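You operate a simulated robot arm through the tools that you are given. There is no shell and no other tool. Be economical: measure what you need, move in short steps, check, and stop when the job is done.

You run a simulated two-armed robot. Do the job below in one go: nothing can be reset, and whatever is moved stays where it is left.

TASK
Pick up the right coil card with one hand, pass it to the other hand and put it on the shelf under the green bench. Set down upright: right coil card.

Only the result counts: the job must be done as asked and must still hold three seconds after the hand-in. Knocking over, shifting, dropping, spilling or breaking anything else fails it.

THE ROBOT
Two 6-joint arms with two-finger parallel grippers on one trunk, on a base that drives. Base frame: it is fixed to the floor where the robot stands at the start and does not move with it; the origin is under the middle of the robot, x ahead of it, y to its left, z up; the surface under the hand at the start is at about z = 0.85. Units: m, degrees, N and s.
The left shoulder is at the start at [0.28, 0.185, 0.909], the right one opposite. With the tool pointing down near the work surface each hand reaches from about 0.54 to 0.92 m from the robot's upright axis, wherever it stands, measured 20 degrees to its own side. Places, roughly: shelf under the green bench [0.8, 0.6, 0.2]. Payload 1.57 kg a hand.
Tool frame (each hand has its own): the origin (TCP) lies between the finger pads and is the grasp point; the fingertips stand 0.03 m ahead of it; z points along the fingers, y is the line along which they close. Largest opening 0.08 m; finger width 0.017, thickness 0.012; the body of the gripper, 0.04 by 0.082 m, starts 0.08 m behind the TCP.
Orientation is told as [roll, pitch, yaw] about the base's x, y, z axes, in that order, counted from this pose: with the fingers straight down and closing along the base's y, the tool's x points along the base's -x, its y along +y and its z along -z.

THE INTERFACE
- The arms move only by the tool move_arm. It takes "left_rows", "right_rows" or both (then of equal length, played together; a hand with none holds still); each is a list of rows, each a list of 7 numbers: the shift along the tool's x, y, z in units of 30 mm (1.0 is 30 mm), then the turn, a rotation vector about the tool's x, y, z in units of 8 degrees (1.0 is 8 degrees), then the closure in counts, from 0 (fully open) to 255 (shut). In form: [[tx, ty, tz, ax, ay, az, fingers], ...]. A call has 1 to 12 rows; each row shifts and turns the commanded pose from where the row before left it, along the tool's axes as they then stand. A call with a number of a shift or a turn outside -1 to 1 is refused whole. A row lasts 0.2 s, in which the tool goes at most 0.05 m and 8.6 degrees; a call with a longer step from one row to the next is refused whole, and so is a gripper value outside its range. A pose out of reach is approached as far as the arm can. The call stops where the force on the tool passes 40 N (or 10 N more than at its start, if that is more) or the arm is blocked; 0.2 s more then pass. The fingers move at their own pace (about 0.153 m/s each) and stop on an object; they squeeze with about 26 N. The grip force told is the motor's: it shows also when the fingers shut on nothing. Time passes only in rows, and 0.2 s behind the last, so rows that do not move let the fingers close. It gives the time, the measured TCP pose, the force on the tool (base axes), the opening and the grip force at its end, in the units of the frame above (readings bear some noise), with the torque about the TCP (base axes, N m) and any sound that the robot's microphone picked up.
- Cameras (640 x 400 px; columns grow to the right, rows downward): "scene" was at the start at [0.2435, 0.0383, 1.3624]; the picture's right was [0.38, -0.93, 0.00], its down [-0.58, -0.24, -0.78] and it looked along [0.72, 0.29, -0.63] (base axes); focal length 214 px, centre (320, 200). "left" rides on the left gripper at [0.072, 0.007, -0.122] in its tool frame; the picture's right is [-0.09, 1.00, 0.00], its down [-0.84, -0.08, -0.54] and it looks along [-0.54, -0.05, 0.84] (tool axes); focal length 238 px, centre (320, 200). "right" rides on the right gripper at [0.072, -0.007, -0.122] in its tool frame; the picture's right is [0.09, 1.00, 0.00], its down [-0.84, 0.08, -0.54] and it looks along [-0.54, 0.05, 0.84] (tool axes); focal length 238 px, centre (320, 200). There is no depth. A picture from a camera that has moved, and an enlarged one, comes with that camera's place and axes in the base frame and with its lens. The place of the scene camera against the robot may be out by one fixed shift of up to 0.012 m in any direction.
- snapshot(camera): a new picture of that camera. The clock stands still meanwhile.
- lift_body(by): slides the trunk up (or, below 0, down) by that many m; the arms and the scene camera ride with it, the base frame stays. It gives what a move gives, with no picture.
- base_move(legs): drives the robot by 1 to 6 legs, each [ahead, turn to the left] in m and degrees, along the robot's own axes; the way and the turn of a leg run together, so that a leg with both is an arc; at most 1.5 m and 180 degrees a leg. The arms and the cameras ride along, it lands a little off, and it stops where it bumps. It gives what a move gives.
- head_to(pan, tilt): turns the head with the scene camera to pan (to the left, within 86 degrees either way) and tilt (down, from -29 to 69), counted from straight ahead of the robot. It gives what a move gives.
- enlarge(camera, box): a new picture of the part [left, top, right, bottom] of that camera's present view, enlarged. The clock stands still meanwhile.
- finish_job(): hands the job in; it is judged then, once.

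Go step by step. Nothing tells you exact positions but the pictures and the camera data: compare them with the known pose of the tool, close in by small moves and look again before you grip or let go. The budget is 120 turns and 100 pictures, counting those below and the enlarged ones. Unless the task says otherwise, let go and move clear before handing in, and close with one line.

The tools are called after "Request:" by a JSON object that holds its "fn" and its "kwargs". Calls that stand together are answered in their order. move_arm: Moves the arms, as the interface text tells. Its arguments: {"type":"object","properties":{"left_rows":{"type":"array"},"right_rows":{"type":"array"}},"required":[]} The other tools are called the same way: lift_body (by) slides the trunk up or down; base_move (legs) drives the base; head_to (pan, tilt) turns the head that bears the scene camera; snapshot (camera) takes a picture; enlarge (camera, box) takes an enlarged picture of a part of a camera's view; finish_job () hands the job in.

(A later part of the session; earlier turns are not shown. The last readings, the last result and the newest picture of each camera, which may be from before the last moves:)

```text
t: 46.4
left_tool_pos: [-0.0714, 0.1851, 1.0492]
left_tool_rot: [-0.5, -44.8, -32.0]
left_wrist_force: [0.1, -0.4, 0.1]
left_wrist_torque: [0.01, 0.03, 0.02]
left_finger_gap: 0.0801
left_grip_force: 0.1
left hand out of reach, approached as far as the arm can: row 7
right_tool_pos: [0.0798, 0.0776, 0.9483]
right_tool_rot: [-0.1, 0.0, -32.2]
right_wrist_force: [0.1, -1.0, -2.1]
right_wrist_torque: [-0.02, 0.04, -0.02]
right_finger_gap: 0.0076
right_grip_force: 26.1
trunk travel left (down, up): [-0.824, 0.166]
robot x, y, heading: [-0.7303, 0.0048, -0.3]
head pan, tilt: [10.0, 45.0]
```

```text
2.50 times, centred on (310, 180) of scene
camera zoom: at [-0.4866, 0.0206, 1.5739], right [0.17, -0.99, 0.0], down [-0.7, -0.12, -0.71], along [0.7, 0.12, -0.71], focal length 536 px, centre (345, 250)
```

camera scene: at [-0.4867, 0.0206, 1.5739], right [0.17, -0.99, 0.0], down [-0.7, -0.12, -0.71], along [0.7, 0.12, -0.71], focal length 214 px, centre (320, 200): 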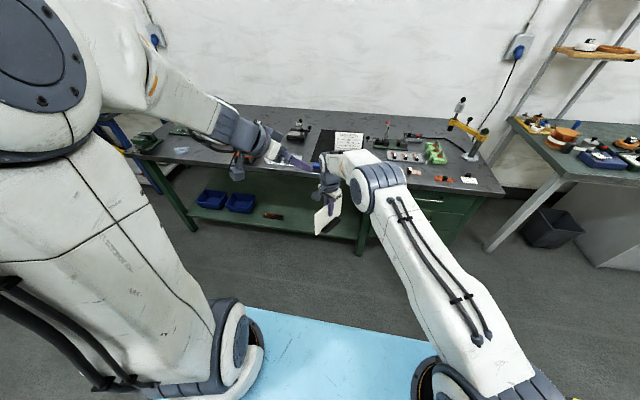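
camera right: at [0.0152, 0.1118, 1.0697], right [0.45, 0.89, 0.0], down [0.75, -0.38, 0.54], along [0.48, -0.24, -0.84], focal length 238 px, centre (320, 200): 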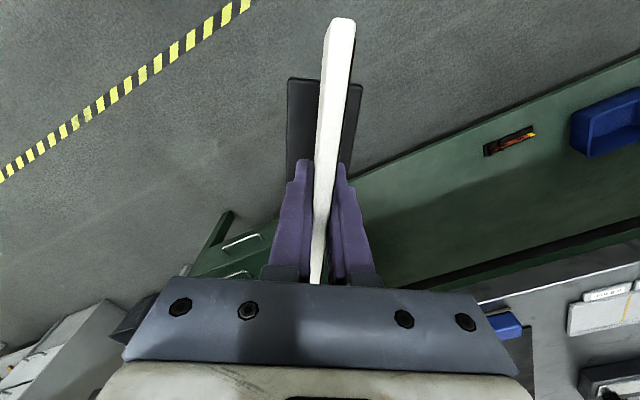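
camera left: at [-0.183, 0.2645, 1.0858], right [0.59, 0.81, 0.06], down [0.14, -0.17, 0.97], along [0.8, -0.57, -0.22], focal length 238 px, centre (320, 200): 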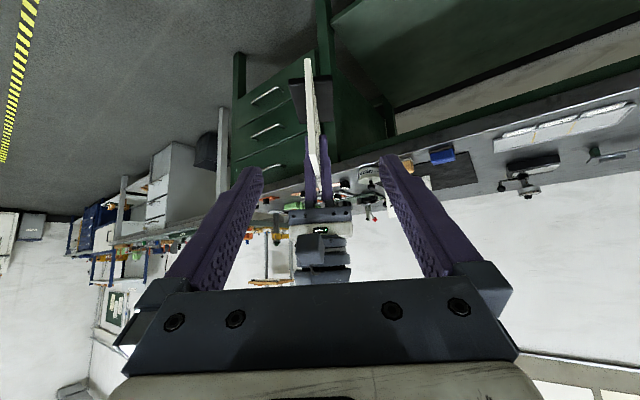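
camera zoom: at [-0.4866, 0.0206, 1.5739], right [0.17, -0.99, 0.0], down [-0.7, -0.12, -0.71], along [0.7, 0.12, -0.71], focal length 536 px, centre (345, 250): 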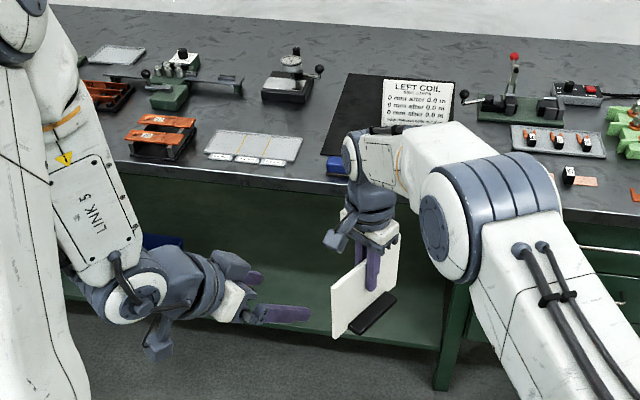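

Card lies centred between the left fingers. I approach along the fingers two thirds of the way.

Request:
{"fn": "move_arm", "kwargs": {"left_rows": [[-0.1, -0.067, 0.917, 0, 0, 0, 0], [-0.1, -0.067, 0.917, 0, 0, 0, 0], [-0.1, -0.067, 0.917, 0, 0, 0, 0], [-0.1, -0.067, 0.917, 0, 0, 0, 0]]}}

Request:
{"fn": "snapshot", "kwargs": {"camera": "left"}}

Request:
{"fn": "snapshot", "kwargs": {"camera": "right"}}

Request:
{"fn": "enlarge", "kwargs": {"camera": "scene", "box": [240, 120, 400, 260]}}

```text
t: 47.4
left_tool_pos: [0.0077, 0.1361, 0.9918]
left_tool_rot: [-0.6, -44.9, -32.0]
left_wrist_force: [-0.2, -0.4, 0.1]
left_wrist_torque: [-0.04, 0.0, -0.03]
left_finger_gap: 0.0803
left_grip_force: 0.0
left hand out of reach, approached as far as the arm can: row 1, 2, 3
right_tool_pos: [0.0781, 0.0766, 0.9483]
right_tool_rot: [0.0, 0.0, -32.0]
right_wrist_force: [-0.4, 0.1, -1.1]
right_wrist_torque: [-0.01, -0.01, -0.02]
right_finger_gap: 0.0076
right_grip_force: 26.3
trunk travel left (down, up): [-0.824, 0.166]
robot x, y, heading: [-0.7307, 0.0032, -0.3]
head pan, tilt: [10.0, 45.0]
```

```text
68 pictures are left
camera left: at [-0.104, 0.2152, 1.0287], right [0.59, 0.81, 0.06], down [0.14, -0.17, 0.97], along [0.8, -0.57, -0.22], focal length 238 px, centre (320, 200)
```

left: 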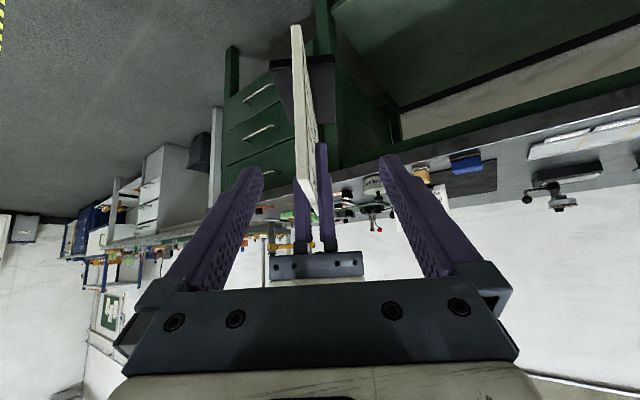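

```text
67 pictures are left
camera right: at [0.0151, 0.1118, 1.0697], right [0.45, 0.89, 0.0], down [0.75, -0.38, 0.54], along [0.48, -0.24, -0.84], focal length 238 px, centre (320, 200)
```

right: 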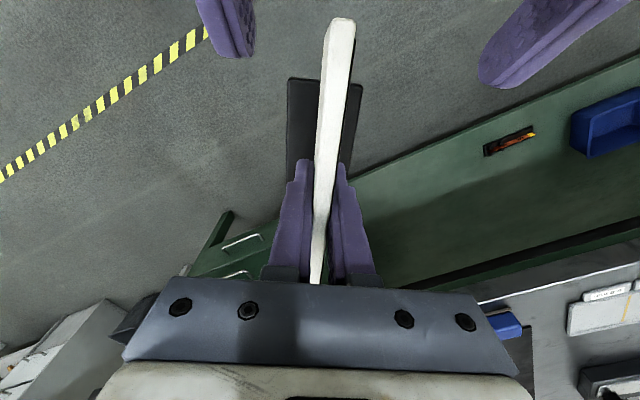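

```text
2.86 times, centred on (320, 190) of scene
camera zoom: at [-0.4867, 0.0206, 1.5739], right [0.17, -0.99, 0.0], down [-0.7, -0.12, -0.71], along [0.7, 0.12, -0.71], focal length 613 px, centre (320, 229)
```

zoom: 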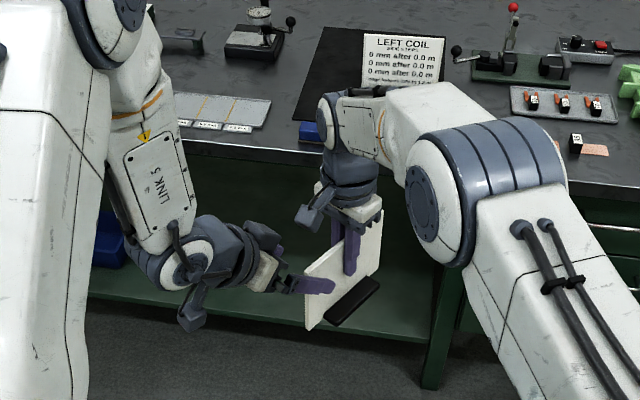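

Request:
{"fn": "move_arm", "kwargs": {"left_rows": [[0.12, -0.42, 0, 0, 0, 0, 0], [0.06, 0, 0.95, 0, 0, 0, 0], [0.06, 0, 0.95, 0, 0, 0, 0]]}}

Request:
{"fn": "snapshot", "kwargs": {"camera": "left"}}

Request:
{"fn": "snapshot", "kwargs": {"camera": "right"}}

Request:
{"fn": "enlarge", "kwargs": {"camera": "scene", "box": [240, 120, 400, 260]}}

```text
t: 48.2
left_tool_pos: [0.041, 0.1071, 0.9539]
left_tool_rot: [-0.6, -44.9, -32.1]
left_wrist_force: [0.2, -0.9, -0.8]
left_wrist_torque: [-0.01, 0.03, 0.02]
left_finger_gap: 0.08
left_grip_force: 0.1
left hand out of reach, approached as far as the arm can: row 1
right_tool_pos: [0.0788, 0.0768, 0.9472]
right_tool_rot: [0.0, 0.0, -32.1]
right_wrist_force: [-0.4, -0.6, -2.3]
right_wrist_torque: [0.04, 0.01, 0.01]
right_finger_gap: 0.0079
right_grip_force: 26.1
trunk travel left (down, up): [-0.824, 0.166]
robot x, y, heading: [-0.7317, 0.0018, -0.1]
head pan, tilt: [10.0, 45.0]
```

```text
65 pictures are left
camera left: at [-0.0715, 0.1878, 0.9908], right [0.59, 0.81, 0.06], down [0.14, -0.17, 0.97], along [0.79, -0.57, -0.21], focal length 238 px, centre (320, 200)
```

left: 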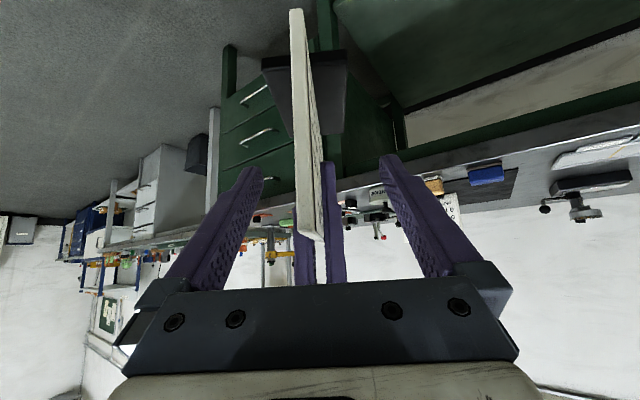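

```text
64 pictures are left
camera right: at [0.0151, 0.1118, 1.0697], right [0.45, 0.89, 0.0], down [0.75, -0.38, 0.54], along [0.48, -0.24, -0.84], focal length 238 px, centre (320, 200)
```

right: 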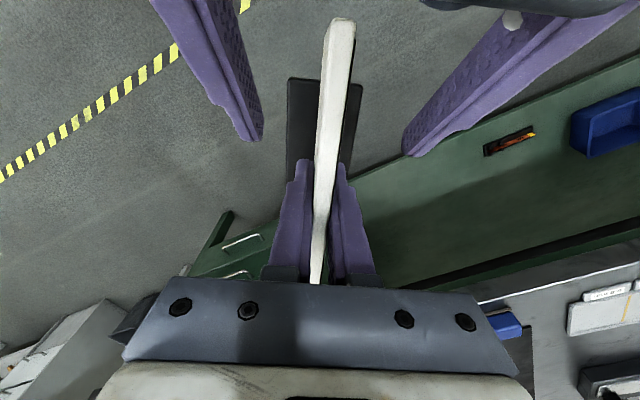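

```text
2.86 times, centred on (320, 190) of scene
camera zoom: at [-0.4867, 0.0206, 1.5739], right [0.17, -0.99, 0.0], down [-0.7, -0.12, -0.71], along [0.7, 0.12, -0.71], focal length 613 px, centre (320, 229)
```

zoom: 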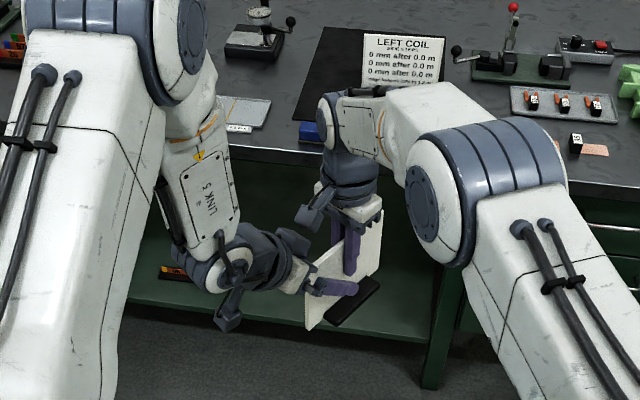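

Request:
{"fn": "move_arm", "kwargs": {"left_rows": [[0.3, -0.19, 0.07, 0, 0, 0, 0], [0, 0, 0, 0, 0, 0, 0]]}}

Request:
{"fn": "snapshot", "kwargs": {"camera": "right"}}

Request:
{"fn": "snapshot", "kwargs": {"camera": "left"}}

```text
t: 48.8
left_tool_pos: [0.0428, 0.107, 0.9522]
left_tool_rot: [-0.7, -44.8, -32.0]
left_wrist_force: [-0.2, -1.4, 0.3]
left_wrist_torque: [0.01, 0.01, 0.0]
left_finger_gap: 0.0799
left_grip_force: 0.0
left hand out of reach, approached as far as the arm can: row 1
right_tool_pos: [0.0781, 0.0771, 0.9478]
right_tool_rot: [0.0, 0.0, -32.1]
right_wrist_force: [-0.4, -0.3, -1.9]
right_wrist_torque: [0.01, 0.02, 0.02]
right_finger_gap: 0.0078
right_grip_force: 26.4
trunk travel left (down, up): [-0.824, 0.166]
robot x, y, heading: [-0.7344, 0.0015, -0.1]
head pan, tilt: [10.0, 45.0]
```

```text
62 pictures are left
camera right: at [0.0152, 0.1117, 1.0697], right [0.45, 0.89, 0.0], down [0.75, -0.38, 0.54], along [0.48, -0.24, -0.84], focal length 238 px, centre (320, 200)
```

right: 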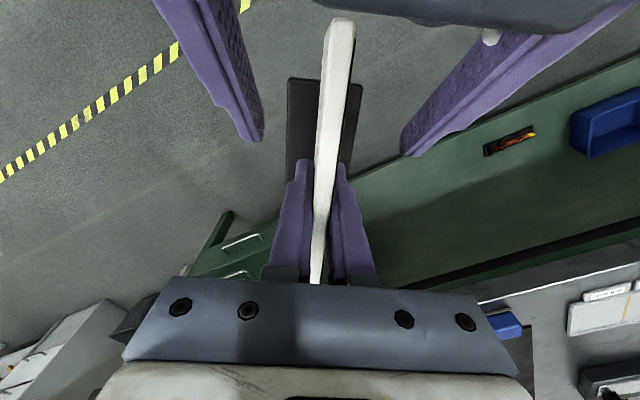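

```text
61 pictures are left
camera left: at [-0.0704, 0.187, 0.9881], right [0.59, 0.81, 0.06], down [0.14, -0.17, 0.97], along [0.79, -0.57, -0.22], focal length 238 px, centre (320, 200)
```

left: 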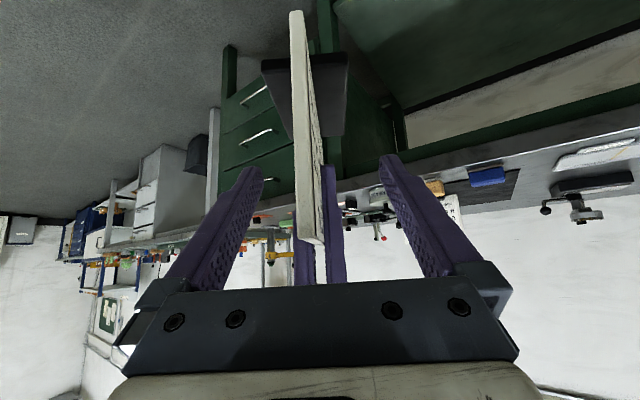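

The left hand is near its folding limit, so I shift the right hand with the card instead (6.6 mm sideways, 9 mm away, 7 mm up), then close the left hand.

Request:
{"fn": "move_arm", "kwargs": {"right_rows": [[-0.3, 0.22, -0.25, 0, 0, 0, 255], [0, 0, 0, 0, 0, 0, 255]]}}

Request:
{"fn": "snapshot", "kwargs": {"camera": "right"}}

```text
t: 49.4
left_tool_pos: [0.0428, 0.107, 0.9519]
left_tool_rot: [-0.7, -44.7, -32.0]
left_wrist_force: [0.3, 0.4, -0.1]
left_wrist_torque: [-0.01, 0.01, 0.02]
left_finger_gap: 0.0798
left_grip_force: 0.1
right_tool_pos: [0.091, 0.0782, 0.9553]
right_tool_rot: [0.0, 0.0, -32.2]
right_wrist_force: [-0.3, 0.6, -2.4]
right_wrist_torque: [0.01, -0.01, -0.02]
right_finger_gap: 0.0078
right_grip_force: 25.8
trunk travel left (down, up): [-0.824, 0.166]
robot x, y, heading: [-0.7291, 0.0034, -0.3]
head pan, tilt: [10.0, 45.0]
```

```text
60 pictures are left
camera right: at [0.0266, 0.1125, 1.077], right [0.45, 0.89, 0.0], down [0.75, -0.38, 0.54], along [0.48, -0.24, -0.84], focal length 238 px, centre (320, 200)
```

right: 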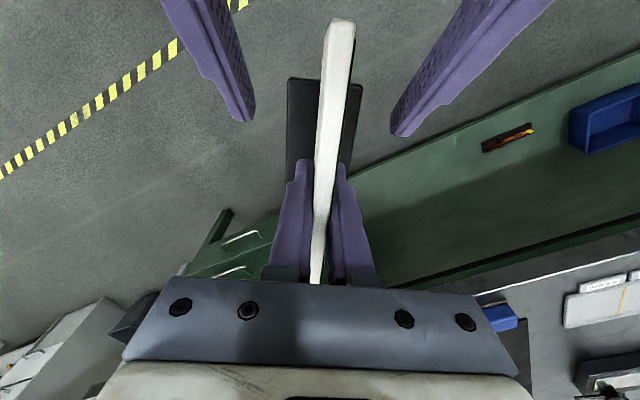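

Request:
{"fn": "move_arm", "kwargs": {"left_rows": [[0, 0, 0, 0, 0, 0, 255], [0, 0, 0, 0, 0, 0, 255], [0, 0, 0, 0, 0, 0, 255]]}}

Request:
{"fn": "snapshot", "kwargs": {"camera": "right"}}

Request:
{"fn": "snapshot", "kwargs": {"camera": "left"}}

```text
t: 50.2
left_tool_pos: [0.0431, 0.1069, 0.9523]
left_tool_rot: [-0.7, -44.8, -32.0]
left_wrist_force: [3.5, 3.5, -1.2]
left_wrist_torque: [0.61, -0.16, 0.41]
left_finger_gap: 0.0078
left_grip_force: 26.1
right_tool_pos: [0.0906, 0.0771, 0.9549]
right_tool_rot: [0.0, 0.2, -32.0]
right_wrist_force: [-4.1, -3.6, 1.8]
right_wrist_torque: [-0.52, 0.31, -0.12]
right_finger_gap: 0.0076
right_grip_force: 26.5
trunk travel left (down, up): [-0.824, 0.166]
robot x, y, heading: [-0.7298, 0.0007, 0.1]
head pan, tilt: [10.0, 45.0]
```

```text
59 pictures are left
camera right: at [0.0264, 0.1122, 1.0769], right [0.45, 0.89, 0.0], down [0.75, -0.38, 0.54], along [0.48, -0.25, -0.84], focal length 238 px, centre (320, 200)
```

right: 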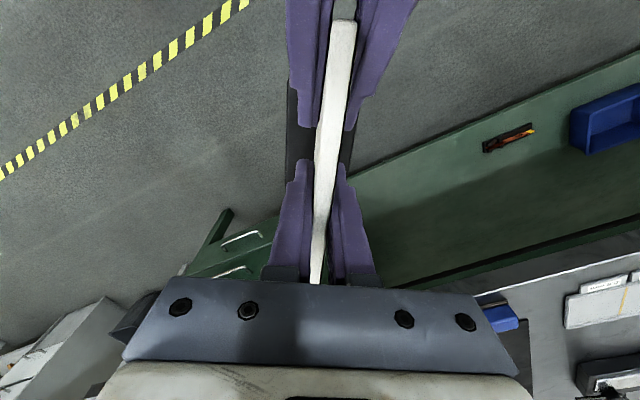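

```text
58 pictures are left
camera left: at [-0.0703, 0.1874, 0.9882], right [0.59, 0.81, 0.06], down [0.14, -0.17, 0.97], along [0.8, -0.57, -0.22], focal length 238 px, centre (320, 200)
```

left: 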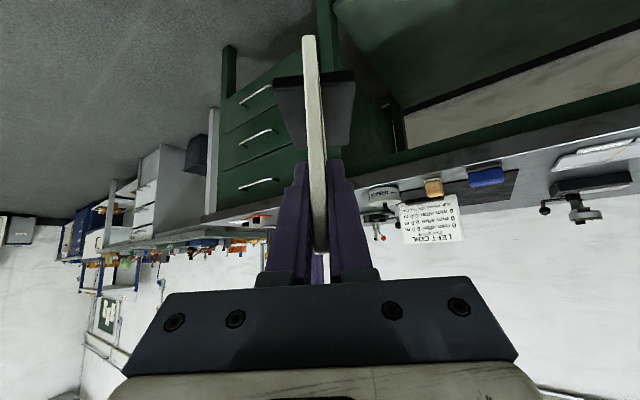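

Both hands hold the card. I open the right hand and draw it straight up.

Request:
{"fn": "move_arm", "kwargs": {"right_rows": [[0, 0, 0, 0, 0, 0, 0], [0, 0, 0, 0, 0, 0, 0], [0, 0, 0, 0, 0, 0, 0]], "left_rows": [[0, 0, 0, 0, 0, 0, 255], [0, 0, 0, 0, 0, 0, 255], [0, 0, 0, 0, 0, 0, 255]]}}

Request:
{"fn": "move_arm", "kwargs": {"right_rows": [[0, 0, -0.8, 0, 0, 0, 0], [0, 0, -0.9, 0, 0, 0, 0], [0, 0, -0.9, 0, 0, 0, 0], [0, 0, -0.9, 0, 0, 0, 0], [0, 0, -0.9, 0, 0, 0, 0], [0, 0, -0.9, 0, 0, 0, 0]]}}

Request:
{"fn": "snapshot", "kwargs": {"camera": "right"}}

Request:
{"fn": "snapshot", "kwargs": {"camera": "scene"}}

```text
t: 51.0
left_tool_pos: [0.0412, 0.1065, 0.9513]
left_tool_rot: [-0.7, -44.9, -32.0]
left_wrist_force: [0.3, -0.5, 0.3]
left_wrist_torque: [0.06, 0.04, -0.04]
left_finger_gap: 0.0078
left_grip_force: 26.0
right_tool_pos: [0.09, 0.0775, 0.9548]
right_tool_rot: [0.0, -0.1, -32.1]
right_wrist_force: [-0.5, 1.1, 1.5]
right_wrist_torque: [0.0, 0.0, -0.01]
right_finger_gap: 0.0799
right_grip_force: 0.0
trunk travel left (down, up): [-0.824, 0.166]
robot x, y, heading: [-0.7322, -0.0002, -0.2]
head pan, tilt: [10.0, 45.0]
```

```text
t: 52.4
left_tool_pos: [0.0423, 0.1063, 0.9522]
left_tool_rot: [-0.6, -44.8, -32.0]
left_wrist_force: [0.5, 0.1, 0.3]
left_wrist_torque: [0.03, 0.08, 0.01]
left_finger_gap: 0.0078
left_grip_force: 25.5
right_tool_pos: [0.0905, 0.0785, 1.113]
right_tool_rot: [-0.1, 0.0, -32.1]
right_wrist_force: [0.2, -0.2, -1.1]
right_wrist_torque: [-0.01, 0.0, -0.02]
right_finger_gap: 0.0801
right_grip_force: 0.0
trunk travel left (down, up): [-0.824, 0.166]
robot x, y, heading: [-0.7331, 0.0029, -0.0]
head pan, tilt: [10.0, 45.0]
```

```text
57 pictures are left
camera right: at [0.0264, 0.1133, 1.2365], right [0.45, 0.89, 0.0], down [0.75, -0.38, 0.54], along [0.48, -0.24, -0.84], focal length 238 px, centre (320, 200)
```

right: 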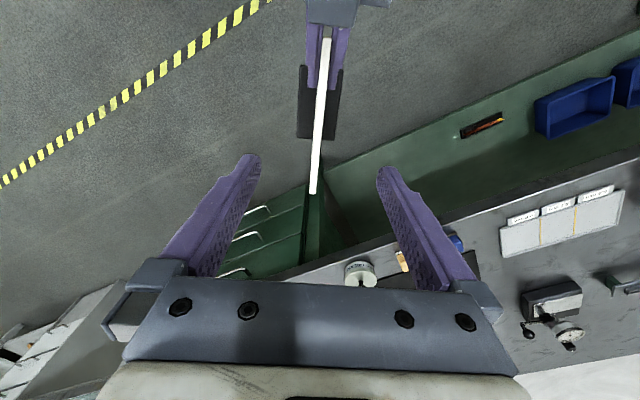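

```text
56 pictures are left
camera scene: at [-0.4866, 0.0206, 1.5738], right [0.17, -0.99, 0.0], down [-0.7, -0.12, -0.71], along [0.7, 0.12, -0.71], focal length 214 px, centre (320, 200)
```

scene: 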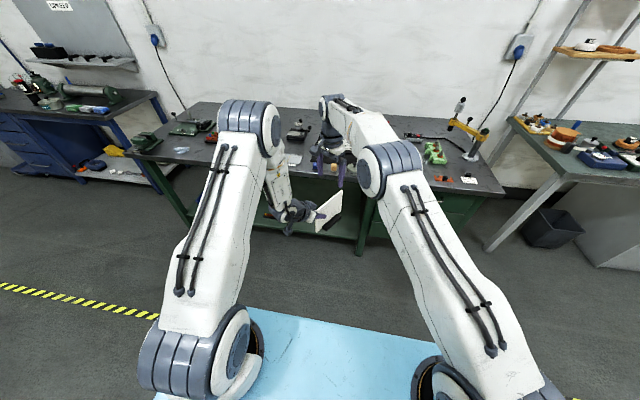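

Handover done; the left hand holds the card. I retract the right hand up and to its side.

Request:
{"fn": "move_arm", "kwargs": {"right_rows": [[0, 0, -0.9, 0, 0, -0.8, 0], [0, 0, -0.9, 0, 0, -0.8, 0], [0, 0, -0.9, 0, 0, -0.8, 0], [0, 0, -0.9, 0, 0, -0.8, 0], [0, 0, -0.9, 0, 0, -0.8, 0], [0.73, -0.96, -0.48, 0, 0, 0, 0], [0.73, -0.96, -0.48, 0, 0, 0, 0], [0.73, -0.96, -0.48, 0, 0, 0, 0], [0.73, -0.96, -0.48, 0, 0, 0, 0], [0.73, -0.96, -0.48, 0, 0, 0, 0], [0.73, -0.96, -0.48, 0, 0, 0, 0]]}}

Request:
{"fn": "move_arm", "kwargs": {"right_rows": [[0.73, -0.96, -0.48, 0, 0, 0, 0], [0.73, -0.96, -0.48, 0, 0, 0, 0], [0.73, -0.96, -0.48, 0, 0, 0, 0], [0.73, -0.96, -0.48, 0, 0, 0, 0], [0.73, -0.96, -0.48, 0, 0, 0, 0], [0.73, -0.96, -0.48, 0, 0, 0, 0], [0.73, -0.96, -0.48, 0, 0, 0, 0], [0, 0, 0, 0, 0, 0, 0], [0, 0, 0, 0, 0, 0, 0], [0, 0, 0, 0, 0, 0, 0], [0, 0, 0, 0, 0, 0, 0], [0, 0, 0, 0, 0, 0, 0]], "left_rows": [[0, 0, 0, -0.47, 0, -0.47, 255], [0, 0, 0, -0.47, 0, -0.47, 255], [0, 0, 0, -0.47, 0, -0.47, 255], [0, 0, 0, -0.47, 0, -0.47, 255], [0, 0, 0, -0.47, 0, -0.47, 255], [0, 0, 0, -0.47, 0, -0.47, 255], [-0.85, 0.8, 0.32, 0, 0, 0, 255], [-0.85, 0.8, 0.32, 0, 0, 0, 255], [-0.85, 0.8, 0.32, 0, 0, 0, 255], [-0.85, 0.8, 0.32, 0, 0, 0, 255], [-0.85, 0.8, 0.32, 0, 0, 0, 255], [-0.85, 0.8, 0.32, 0, 0, 0, 255]]}}

Request:
{"fn": "snapshot", "kwargs": {"camera": "scene"}}

Request:
{"fn": "snapshot", "kwargs": {"camera": "left"}}

```text
t: 54.8
left_tool_pos: [0.042, 0.1067, 0.9518]
left_tool_rot: [-0.7, -44.9, -32.0]
left_wrist_force: [-0.9, -0.8, -0.4]
left_wrist_torque: [0.03, 0.07, -0.03]
left_finger_gap: 0.0078
left_grip_force: 25.8
right_tool_pos: [-0.0641, -0.1061, 1.3274]
right_tool_rot: [0.0, 0.1, 0.0]
right_wrist_force: [1.3, -0.3, -0.6]
right_wrist_torque: [0.0, 0.0, 0.0]
right_finger_gap: 0.08
right_grip_force: 0.1
right hand out of reach, approached as far as the arm can: row 3, 4, 5
trunk travel left (down, up): [-0.824, 0.166]
robot x, y, heading: [-0.7325, 0.0071, -0.2]
head pan, tilt: [10.0, 45.0]
```

```text
t: 57.4
left_tool_pos: [0.2607, 0.1983, 1.0338]
left_tool_rot: [-2.4, -44.4, -14.4]
left_wrist_force: [-0.3, -0.4, -1.7]
left_wrist_torque: [0.04, 0.11, -0.03]
left_finger_gap: 0.008
left_grip_force: 25.9
left hand out of reach, approached as far as the arm can: row 1, 2, 3, 4, 5, 6
right_tool_pos: [-0.2186, -0.3078, 1.4288]
right_tool_rot: [0.1, 0.0, 0.0]
right_wrist_force: [-0.2, -0.2, 0.2]
right_wrist_torque: [-0.02, 0.03, 0.01]
right_finger_gap: 0.0799
right_grip_force: 0.1
trunk travel left (down, up): [-0.824, 0.166]
robot x, y, heading: [-0.7304, 0.003, -0.3]
head pan, tilt: [10.0, 45.0]
```

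```text
55 pictures are left
camera scene: at [-0.4866, 0.0205, 1.5739], right [0.17, -0.99, 0.0], down [-0.7, -0.12, -0.71], along [0.7, 0.12, -0.71], focal length 214 px, centre (320, 200)
```

scene: 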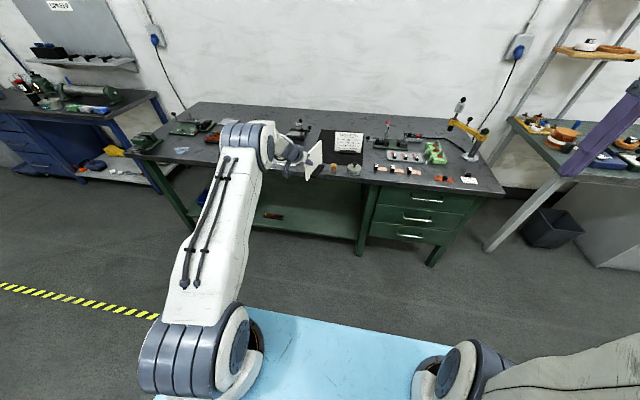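

```text
54 pictures are left
camera left: at [0.1298, 0.2443, 1.0714], right [0.34, 0.94, 0.03], down [0.2, -0.11, 0.97], along [0.92, -0.32, -0.22], focal length 238 px, centre (320, 200)
```

left: 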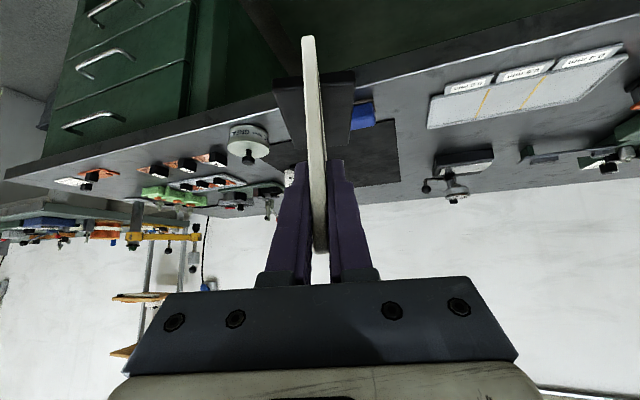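

The left hand stopped at yaw -14°, roll -2.4°. I draw it back from the bench and square up the orientation.

Request:
{"fn": "move_arm", "kwargs": {"left_rows": [[0.79, 0.29, -0.79, 0, 0, 0, 255], [0.79, 0.29, -0.79, 0, 0, 0, 255], [0.79, 0.29, -0.79, 0, 0, 0, 255], [0, 0, 0, -0.52, 0, -0.42, 255], [0, 0, 0, -0.52, 0, -0.42, 255], [0, 0, 0, -0.52, 0, -0.42, 255]]}}

```text
t: 58.8
left_tool_pos: [0.1691, 0.2522, 1.0352]
left_tool_rot: [0.3, -44.2, -0.4]
left_wrist_force: [-0.1, 0.4, -1.1]
left_wrist_torque: [0.0, 0.11, -0.01]
left_finger_gap: 0.0077
left_grip_force: 26.0
right_tool_pos: [-0.2186, -0.3085, 1.4282]
right_tool_rot: [0.0, 0.0, -0.1]
right_wrist_force: [-0.7, 0.1, -0.1]
right_wrist_torque: [0.03, 0.02, -0.03]
right_finger_gap: 0.0802
right_grip_force: 0.1
trunk travel left (down, up): [-0.824, 0.166]
robot x, y, heading: [-0.733, 0.0038, -0.3]
head pan, tilt: [10.0, 45.0]
```

Squared up. I lower the trunk by 0.63 m, with the card clear in front of the bench.

Request:
{"fn": "lift_body", "kwargs": {"by": -0.63}}

Request:
{"fn": "head_to", "kwargs": {"pan": 20, "tilt": 25}}

Request:
{"fn": "snapshot", "kwargs": {"camera": "scene"}}

Request:
{"fn": "snapshot", "kwargs": {"camera": "left"}}

```text
refused: -0.63 is not a number from -0.4 to 0.4
```

```text
t: 59.6
left_tool_pos: [0.1701, 0.2518, 1.0336]
left_tool_rot: [0.2, -44.2, -0.5]
left_wrist_force: [0.4, 0.2, -1.4]
left_wrist_torque: [0.02, 0.08, 0.01]
left_finger_gap: 0.0076
left_grip_force: 25.9
right_tool_pos: [-0.2188, -0.3081, 1.4275]
right_tool_rot: [-0.1, 0.0, -0.2]
right_wrist_force: [0.4, 0.2, 0.2]
right_wrist_torque: [-0.03, -0.04, -0.01]
right_finger_gap: 0.0799
right_grip_force: 0.1
trunk travel left (down, up): [-0.824, 0.166]
robot x, y, heading: [-0.7289, -0.0009, -0.2]
head pan, tilt: [20.0, 25.0]
```

```text
53 pictures are left
camera scene: at [-0.48, 0.0378, 1.6044], right [0.34, -0.94, 0.0], down [-0.4, -0.14, -0.91], along [0.85, 0.31, -0.42], focal length 214 px, centre (320, 200)
```

scene: 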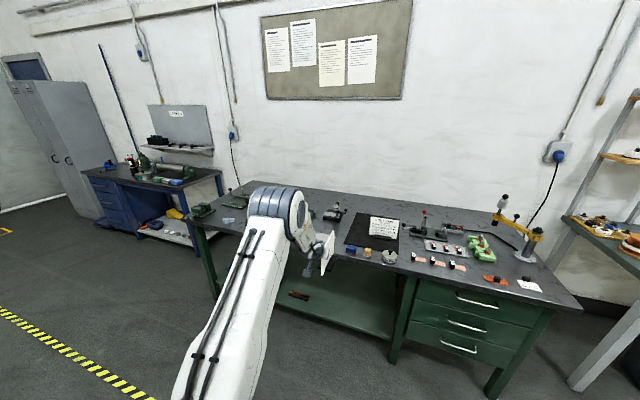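

```text
52 pictures are left
camera left: at [0.0328, 0.2585, 1.0723], right [0.07, 1.0, 0.07], down [0.22, -0.08, 0.97], along [0.97, -0.05, -0.23], focal length 238 px, centre (320, 200)
```

left: 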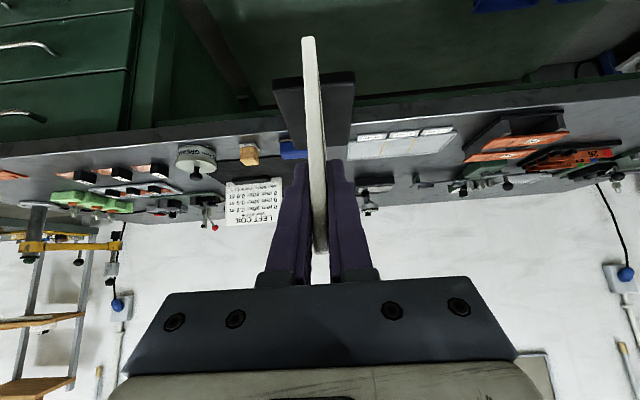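

Request:
{"fn": "lift_body", "kwargs": {"by": -0.33}}

Request:
{"fn": "lift_body", "kwargs": {"by": -0.3}}

Request:
{"fn": "snapshot", "kwargs": {"camera": "scene"}}

Request:
{"fn": "snapshot", "kwargs": {"camera": "left"}}

```text
t: 62.9
left_tool_pos: [0.171, 0.2512, 0.7045]
left_tool_rot: [0.3, -44.1, -0.3]
left_wrist_force: [-0.1, 0.0, -0.7]
left_wrist_torque: [0.0, 0.13, 0.0]
left_finger_gap: 0.0076
left_grip_force: 26.6
right_tool_pos: [-0.219, -0.3078, 1.0985]
right_tool_rot: [-0.1, 0.1, 0.0]
right_wrist_force: [0.3, 0.9, 0.3]
right_wrist_torque: [-0.03, 0.01, -0.02]
right_finger_gap: 0.08
right_grip_force: 0.0
trunk travel left (down, up): [-0.494, 0.496]
robot x, y, heading: [-0.7262, 0.0016, -0.3]
head pan, tilt: [20.0, 25.0]
```

```text
t: 65.9
left_tool_pos: [0.1704, 0.251, 0.4048]
left_tool_rot: [0.2, -44.2, -0.2]
left_wrist_force: [0.2, -0.2, -1.2]
left_wrist_torque: [0.02, 0.1, 0.01]
left_finger_gap: 0.0078
left_grip_force: 25.7
right_tool_pos: [-0.2189, -0.3076, 0.7991]
right_tool_rot: [0.0, 0.0, -0.1]
right_wrist_force: [-0.1, 0.0, 0.8]
right_wrist_torque: [0.01, -0.03, 0.0]
right_finger_gap: 0.08
right_grip_force: 0.1
trunk travel left (down, up): [-0.194, 0.796]
robot x, y, heading: [-0.7261, -0.0018, -0.1]
head pan, tilt: [20.0, 25.0]
```

```text
51 pictures are left
camera scene: at [-0.4801, 0.0379, 0.9745], right [0.34, -0.94, 0.0], down [-0.4, -0.14, -0.91], along [0.85, 0.31, -0.42], focal length 214 px, centre (320, 200)
```

scene: 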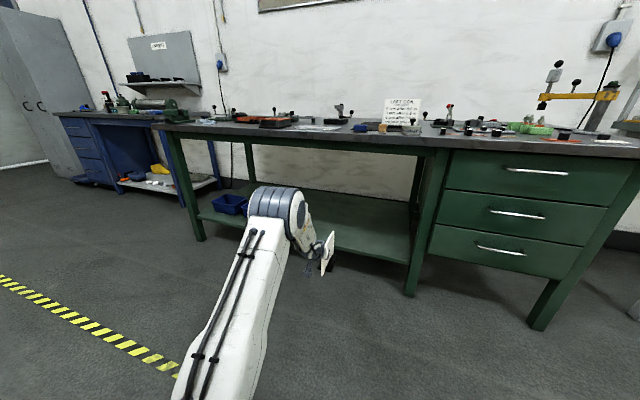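

```text
50 pictures are left
camera left: at [0.0327, 0.2584, 0.4423], right [0.07, 1.0, 0.07], down [0.22, -0.08, 0.97], along [0.97, -0.05, -0.23], focal length 238 px, centre (320, 200)
```

left: 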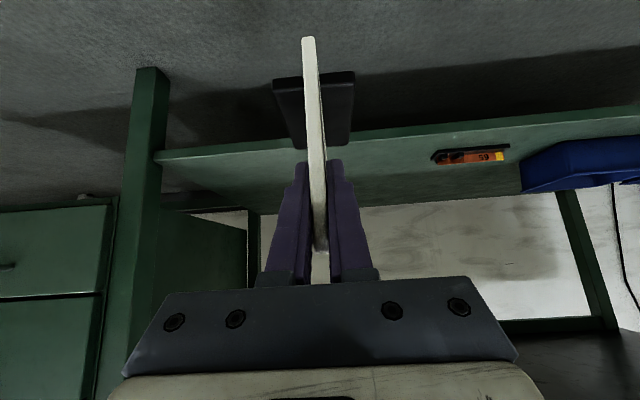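

Shelf in clear view and free at y≈0.25. To keep the elbow away from the bench front, I extend the arm a bit and lower the trunk 0.10 m more, then drive in.

Request:
{"fn": "move_arm", "kwargs": {"left_rows": [[-0.91, 0, -0.16, 0, 0, 0, 255], [-0.91, 0, -0.16, 0, 0, 0, 255], [-0.91, 0, -0.16, 0, 0, 0, 255], [-0.91, 0, -0.16, 0, -0.075, 0, 255]]}}

Request:
{"fn": "lift_body", "kwargs": {"by": -0.11}}

Request:
{"fn": "base_move", "kwargs": {"legs": [[0.15, 0]]}}

Request:
{"fn": "snapshot", "kwargs": {"camera": "scene"}}

Request:
{"fn": "snapshot", "kwargs": {"camera": "left"}}

```text
t: 66.9
left_tool_pos: [0.2357, 0.2505, 0.4942]
left_tool_rot: [0.1, -44.7, 0.0]
left_wrist_force: [-0.3, 0.9, -2.1]
left_wrist_torque: [-0.01, 0.09, 0.02]
left_finger_gap: 0.0077
left_grip_force: 25.8
right_tool_pos: [-0.2186, -0.3086, 0.7979]
right_tool_rot: [0.0, 0.0, -0.1]
right_wrist_force: [0.6, 0.2, 0.4]
right_wrist_torque: [-0.02, 0.02, -0.02]
right_finger_gap: 0.0799
right_grip_force: 0.0
trunk travel left (down, up): [-0.194, 0.796]
robot x, y, heading: [-0.7323, 0.0028, -0.2]
head pan, tilt: [20.0, 25.0]
```

```text
t: 68.3
left_tool_pos: [0.2337, 0.25, 0.3834]
left_tool_rot: [0.2, -44.8, -0.3]
left_wrist_force: [-0.9, -0.6, -1.2]
left_wrist_torque: [-0.02, 0.07, 0.0]
left_finger_gap: 0.0075
left_grip_force: 26.1
right_tool_pos: [-0.2193, -0.3083, 0.6887]
right_tool_rot: [0.0, 0.0, -0.1]
right_wrist_force: [-0.6, 1.0, 0.0]
right_wrist_torque: [0.01, 0.03, 0.0]
right_finger_gap: 0.0802
right_grip_force: 0.0
trunk travel left (down, up): [-0.084, 0.906]
robot x, y, heading: [-0.7329, -0.0007, -0.2]
head pan, tilt: [20.0, 25.0]
```

```text
t: 69.7
left_tool_pos: [0.3852, 0.2488, 0.3851]
left_tool_rot: [0.2, -44.9, -0.4]
left_wrist_force: [-0.7, 0.2, -2.2]
left_wrist_torque: [-0.02, 0.14, 0.03]
left_finger_gap: 0.0077
left_grip_force: 26.2
right_tool_pos: [-0.0686, -0.3086, 0.6884]
right_tool_rot: [-0.1, 0.1, -0.1]
right_wrist_force: [0.4, 0.4, 0.7]
right_wrist_torque: [-0.03, 0.01, 0.01]
right_finger_gap: 0.08
right_grip_force: 0.1
trunk travel left (down, up): [-0.084, 0.906]
robot x, y, heading: [-0.5819, 0.0051, -0.3]
head pan, tilt: [20.0, 25.0]
```

```text
49 pictures are left
camera scene: at [-0.3294, 0.037, 0.8644], right [0.34, -0.94, 0.0], down [-0.4, -0.14, -0.91], along [0.85, 0.31, -0.42], focal length 214 px, centre (320, 200)
```

scene: 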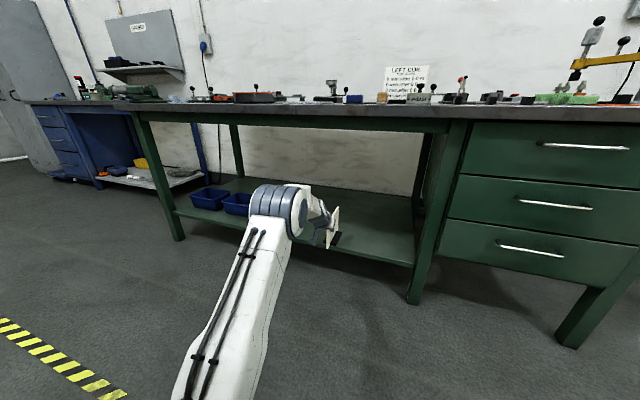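

```text
48 pictures are left
camera left: at [0.2477, 0.2565, 0.4209], right [0.07, 1.0, 0.07], down [0.21, -0.08, 0.97], along [0.97, -0.05, -0.22], focal length 238 px, centre (320, 200)
```

left: 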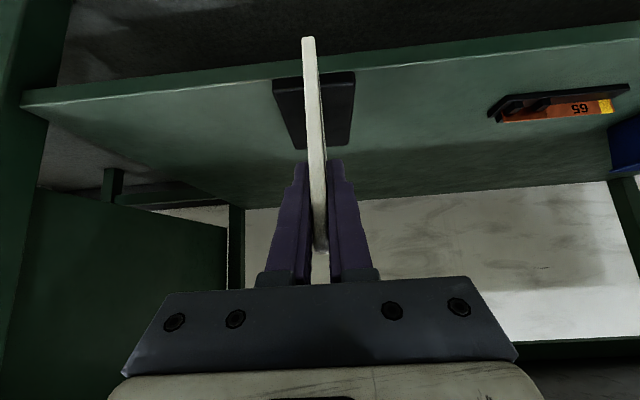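

Request:
{"fn": "base_move", "kwargs": {"legs": [[0.2, 0]]}}

Request:
{"fn": "snapshot", "kwargs": {"camera": "scene"}}

Request:
{"fn": "snapshot", "kwargs": {"camera": "left"}}

```text
t: 71.2
left_tool_pos: [0.5879, 0.2496, 0.3841]
left_tool_rot: [0.2, -44.8, -0.4]
left_wrist_force: [0.0, -0.6, -2.7]
left_wrist_torque: [-0.02, 0.09, -0.01]
left_finger_gap: 0.0077
left_grip_force: 26.0
right_tool_pos: [0.1331, -0.3087, 0.6883]
right_tool_rot: [-0.1, 0.0, 0.1]
right_wrist_force: [-0.3, 0.3, -0.1]
right_wrist_torque: [0.02, 0.01, 0.0]
right_finger_gap: 0.0797
right_grip_force: 0.1
trunk travel left (down, up): [-0.084, 0.906]
robot x, y, heading: [-0.379, -0.0016, -0.3]
head pan, tilt: [20.0, 25.0]
```

```text
47 pictures are left
camera scene: at [-0.1274, 0.0367, 0.8644], right [0.34, -0.94, 0.0], down [-0.4, -0.14, -0.91], along [0.85, 0.31, -0.42], focal length 214 px, centre (320, 200)
```

scene: 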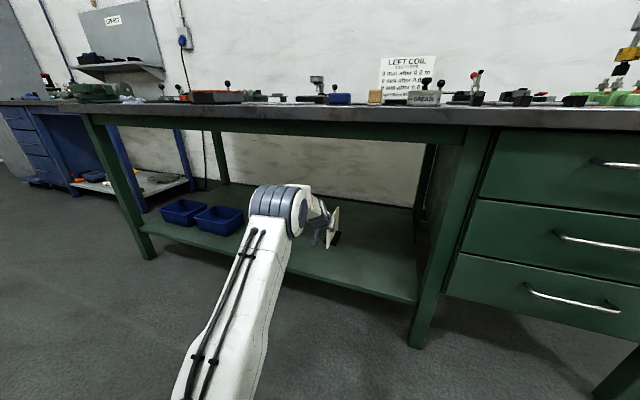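

```text
46 pictures are left
camera left: at [0.4492, 0.2571, 0.4208], right [0.07, 1.0, 0.07], down [0.21, -0.08, 0.97], along [0.98, -0.05, -0.22], focal length 238 px, centre (320, 200)
```

left: 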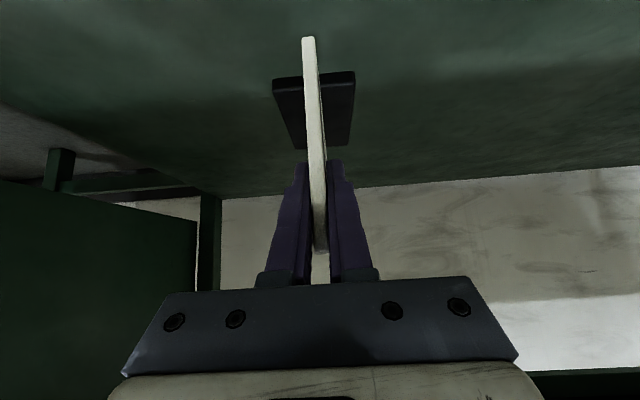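

The card is over the shelf. I check its uprightness in an enlarged view.

Request:
{"fn": "enlarge", "kwargs": {"camera": "scene", "box": [280, 180, 380, 280]}}

Request:
{"fn": "enlarge", "kwargs": {"camera": "left", "box": [240, 20, 400, 160]}}

```text
4.00 times, centred on (330, 230) of scene
camera zoom: at [-0.1274, 0.0367, 0.8644], right [0.34, -0.94, 0.0], down [-0.4, -0.14, -0.91], along [0.85, 0.31, -0.42], focal length 858 px, centre (280, 80)
```

zoom: 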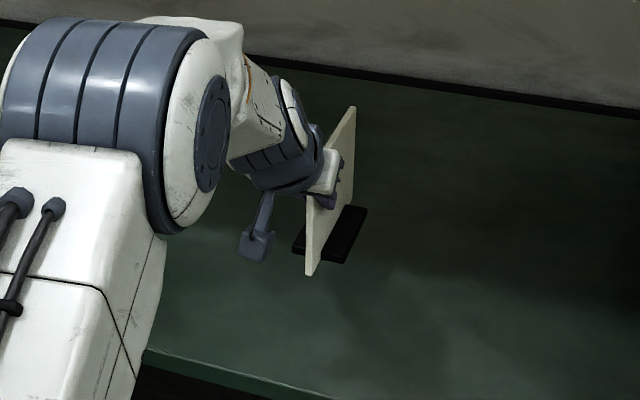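

```text
2.86 times, centred on (320, 90) of left
camera zoom: at [0.4492, 0.2571, 0.4208], right [0.07, 1.0, 0.07], down [0.21, -0.08, 0.97], along [0.98, -0.05, -0.22], focal length 681 px, centre (320, 514)
```

zoom: 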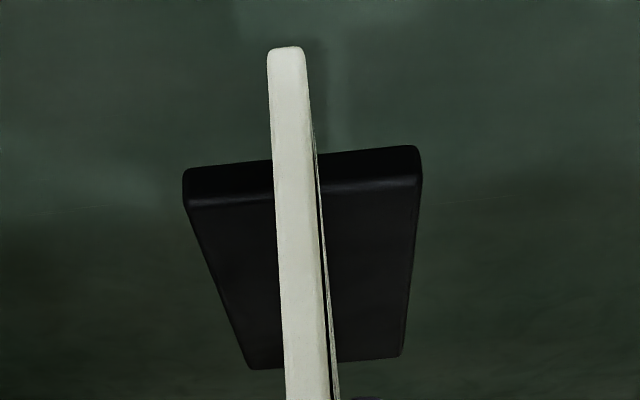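

Upright within a degree or two. I lower it 75 mm and look again.

Request:
{"fn": "move_arm", "kwargs": {"left_rows": [[0.59, 0, 0.59, 0, 0, 0, 255], [0.59, 0, 0.59, 0, 0, 0, 255], [0.59, 0, 0.59, 0, 0, 0, 255], [0, 0, 0, 0, 0, 0, 255]]}}

Request:
{"fn": "snapshot", "kwargs": {"camera": "left"}}

Request:
{"fn": "enlarge", "kwargs": {"camera": "scene", "box": [280, 180, 380, 280]}}

```text
t: 72.2
left_tool_pos: [0.5888, 0.2499, 0.3118]
left_tool_rot: [0.2, -45.1, -0.3]
left_wrist_force: [-2.9, -0.5, 11.4]
left_wrist_torque: [-0.07, 0.61, -0.02]
left_finger_gap: 0.0077
left_grip_force: 26.1
right_tool_pos: [0.133, -0.3087, 0.6883]
right_tool_rot: [0.0, 0.0, 0.0]
right_wrist_force: [0.2, 0.1, 0.6]
right_wrist_torque: [-0.01, 0.0, 0.04]
right_finger_gap: 0.0799
right_grip_force: 0.0
trunk travel left (down, up): [-0.084, 0.906]
robot x, y, heading: [-0.3795, 0.0007, -0.3]
head pan, tilt: [20.0, 25.0]
```

```text
43 pictures are left
camera left: at [0.45, 0.2574, 0.3484], right [0.07, 1.0, 0.07], down [0.21, -0.08, 0.97], along [0.98, -0.05, -0.21], focal length 238 px, centre (320, 200)
```

left: 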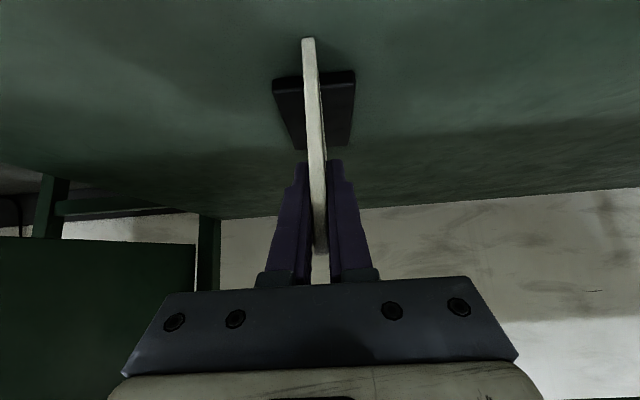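

```text
4.00 times, centred on (330, 230) of scene
camera zoom: at [-0.1279, 0.0365, 0.8648], right [0.34, -0.94, 0.0], down [-0.4, -0.14, -0.91], along [0.85, 0.31, -0.42], focal length 858 px, centre (280, 80)
```

zoom: 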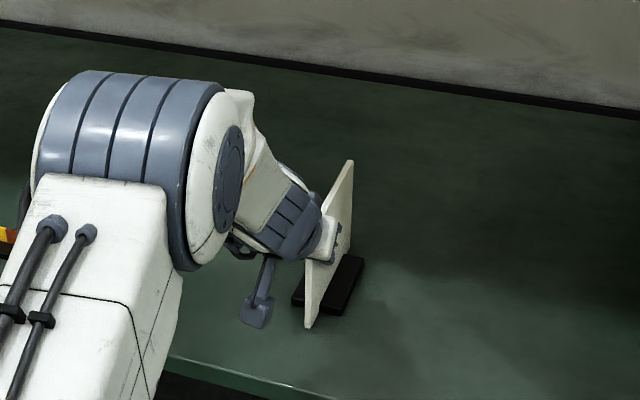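

Contact with the shelf, on the card's near bottom corner by the torque, so it is slightly nose-up. I lift a little, pitch it 2.5° nose-down and touch again.

Request:
{"fn": "move_arm", "kwargs": {"left_rows": [[-0.12, 0, -0.12, 0, 0, 0, 255], [0, 0, 0, 0, 0.31, 0, 255], [0, 0, 0, 0, 0, 0, 255]]}}

Request:
{"fn": "move_arm", "kwargs": {"left_rows": [[0.04, 0, 0.04, 0, 0, 0, 255], [0.04, 0, 0.04, 0, 0, 0, 255], [0, 0, 0, 0, 0, 0, 255]]}}

Request:
{"fn": "enlarge", "kwargs": {"camera": "scene", "box": [310, 200, 380, 270]}}

```text
t: 73.0
left_tool_pos: [0.5879, 0.2486, 0.3155]
left_tool_rot: [-0.1, -43.7, -0.3]
left_wrist_force: [0.1, 1.1, 2.1]
left_wrist_torque: [0.15, -0.42, 0.16]
left_finger_gap: 0.0078
left_grip_force: 25.8
right_tool_pos: [0.1328, -0.3096, 0.6891]
right_tool_rot: [0.0, 0.0, -0.1]
right_wrist_force: [0.8, -0.3, 0.2]
right_wrist_torque: [0.0, 0.0, -0.01]
right_finger_gap: 0.0799
right_grip_force: 0.1
trunk travel left (down, up): [-0.084, 0.906]
robot x, y, heading: [-0.3821, 0.0006, -0.2]
head pan, tilt: [20.0, 25.0]
```

```text
t: 73.8
left_tool_pos: [0.5866, 0.2498, 0.3122]
left_tool_rot: [0.2, -42.3, -0.1]
left_wrist_force: [-2.7, -1.4, 7.8]
left_wrist_torque: [-0.34, -0.83, -0.31]
left_finger_gap: 0.0078
left_grip_force: 25.9
right_tool_pos: [0.1334, -0.3087, 0.6894]
right_tool_rot: [0.0, 0.0, 0.0]
right_wrist_force: [0.4, 0.5, -0.2]
right_wrist_torque: [0.0, 0.03, 0.02]
right_finger_gap: 0.0799
right_grip_force: 0.0
trunk travel left (down, up): [-0.084, 0.906]
robot x, y, heading: [-0.3771, 0.0, -0.1]
head pan, tilt: [20.0, 25.0]
```

```text
5.71 times, centred on (345, 235) of scene
camera zoom: at [-0.1278, 0.0365, 0.8646], right [0.34, -0.94, 0.0], down [-0.4, -0.14, -0.91], along [0.85, 0.31, -0.42], focal length 1226 px, centre (177, 0)
```

zoom: 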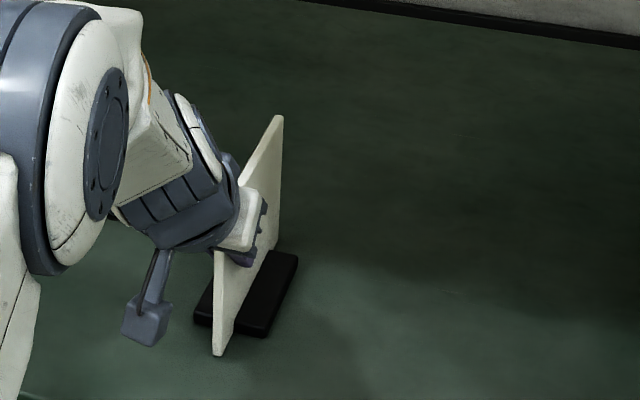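

Now the far corner touches; level is in between (≈-44.5°). I adjust to that and touch again.

Request:
{"fn": "move_arm", "kwargs": {"left_rows": [[-0.08, 0, -0.08, 0, 0, 0, 255], [0, 0, 0, 0, -0.2, 0, 255], [0, 0, 0, 0, 0, 0, 255], [0, 0, 0, 0, 0, 0, 255]]}}

Request:
{"fn": "move_arm", "kwargs": {"left_rows": [[0.03, 0, 0.03, 0, 0, 0, 255], [0, 0, 0, 0, 0, 0, 255], [0, 0, 0, 0, 0, 0, 255]]}}

```text
t: 74.8
left_tool_pos: [0.5853, 0.2506, 0.3149]
left_tool_rot: [0.2, -43.9, -0.3]
left_wrist_force: [-0.1, -0.6, -1.6]
left_wrist_torque: [0.0, 0.07, 0.01]
left_finger_gap: 0.0078
left_grip_force: 25.9
right_tool_pos: [0.1342, -0.3088, 0.6885]
right_tool_rot: [0.0, 0.0, 0.0]
right_wrist_force: [-0.1, 0.3, -1.0]
right_wrist_torque: [0.01, -0.01, 0.01]
right_finger_gap: 0.0802
right_grip_force: 0.1
trunk travel left (down, up): [-0.084, 0.906]
robot x, y, heading: [-0.3783, 0.0011, -0.2]
head pan, tilt: [20.0, 25.0]
```

```text
t: 75.7
left_tool_pos: [0.5874, 0.2517, 0.3122]
left_tool_rot: [0.3, -43.9, -0.3]
left_wrist_force: [0.0, 1.0, -1.6]
left_wrist_torque: [0.01, 0.07, 0.0]
left_finger_gap: 0.0078
left_grip_force: 26.4
right_tool_pos: [0.1348, -0.3092, 0.6874]
right_tool_rot: [0.1, 0.0, 0.1]
right_wrist_force: [0.3, 0.1, 0.9]
right_wrist_torque: [0.02, 0.0, -0.05]
right_finger_gap: 0.0802
right_grip_force: 0.1
trunk travel left (down, up): [-0.084, 0.906]
robot x, y, heading: [-0.38, -0.0004, -0.5]
head pan, tilt: [20.0, 25.0]
```

Request:
{"fn": "move_arm", "kwargs": {"left_rows": [[0.035, 0, 0.035, 0, 0, 0, 255], [0, 0, 0, 0, 0, 0, 255], [0, 0, 0, 0, 0, 0, 255]]}}

```text
t: 76.5
left_tool_pos: [0.5869, 0.2503, 0.3113]
left_tool_rot: [0.2, -44.0, -0.3]
left_wrist_force: [-0.7, 0.4, 2.0]
left_wrist_torque: [-0.03, 0.28, 0.04]
left_finger_gap: 0.0076
left_grip_force: 26.2
right_tool_pos: [0.1338, -0.3093, 0.6881]
right_tool_rot: [0.0, 0.0, 0.0]
right_wrist_force: [-0.1, 0.3, -0.5]
right_wrist_torque: [0.01, -0.02, -0.03]
right_finger_gap: 0.08
right_grip_force: 0.0
trunk travel left (down, up): [-0.084, 0.906]
robot x, y, heading: [-0.379, 0.0009, -0.2]
head pan, tilt: [20.0, 25.0]
```

Light contact and nearly level. A last 0.5° trim, then I open slowly.

Request:
{"fn": "move_arm", "kwargs": {"left_rows": [[0.01, 0, 0.01, 0, 0.07, 0, 255], [0, 0, 0, 0, 0, 0, 255], [0, 0, 0, 0, 0, 0, 200], [0, 0, 0, 0, 0, 0, 100], [0, 0, 0, 0, 0, 0, 0], [0, 0, 0, 0, 0, 0, 0], [0, 0, 0, 0, 0, 0, 0]]}}

Request:
{"fn": "snapshot", "kwargs": {"camera": "left"}}

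Request:
{"fn": "enlarge", "kwargs": {"camera": "scene", "box": [310, 200, 380, 270]}}

```text
t: 78.0
left_tool_pos: [0.5865, 0.2498, 0.3108]
left_tool_rot: [0.2, -43.5, -0.2]
left_wrist_force: [0.4, 0.5, -0.1]
left_wrist_torque: [-0.01, 0.0, 0.02]
left_finger_gap: 0.08
left_grip_force: 0.0
right_tool_pos: [0.1338, -0.3094, 0.6893]
right_tool_rot: [0.1, 0.0, -0.1]
right_wrist_force: [-0.3, -0.1, -0.2]
right_wrist_torque: [0.02, 0.02, 0.01]
right_finger_gap: 0.0801
right_grip_force: 0.0
trunk travel left (down, up): [-0.084, 0.906]
robot x, y, heading: [-0.3807, -0.001, -0.1]
head pan, tilt: [20.0, 25.0]
```

```text
40 pictures are left
camera left: at [0.4498, 0.2573, 0.3511], right [0.07, 1.0, 0.07], down [0.24, -0.08, 0.97], along [0.97, -0.05, -0.24], focal length 238 px, centre (320, 200)
```

left: 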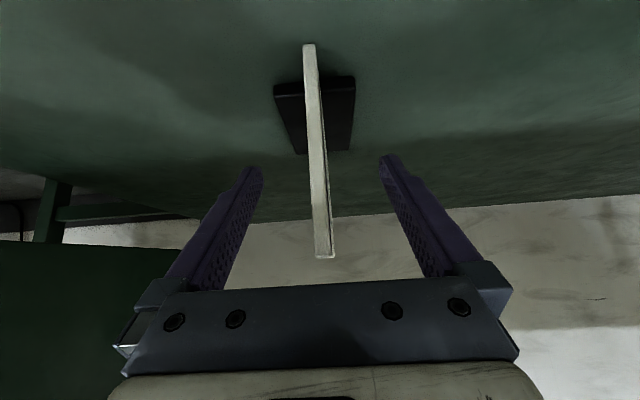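

```text
5.71 times, centred on (345, 235) of scene
camera zoom: at [-0.1275, 0.0366, 0.8645], right [0.34, -0.94, 0.0], down [-0.4, -0.14, -0.91], along [0.85, 0.31, -0.42], focal length 1226 px, centre (177, 0)
```

zoom: 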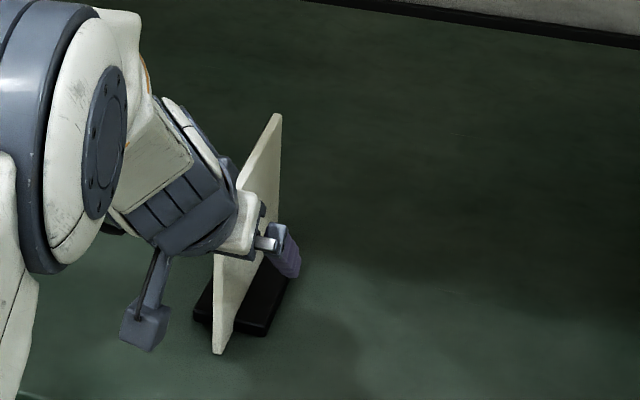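

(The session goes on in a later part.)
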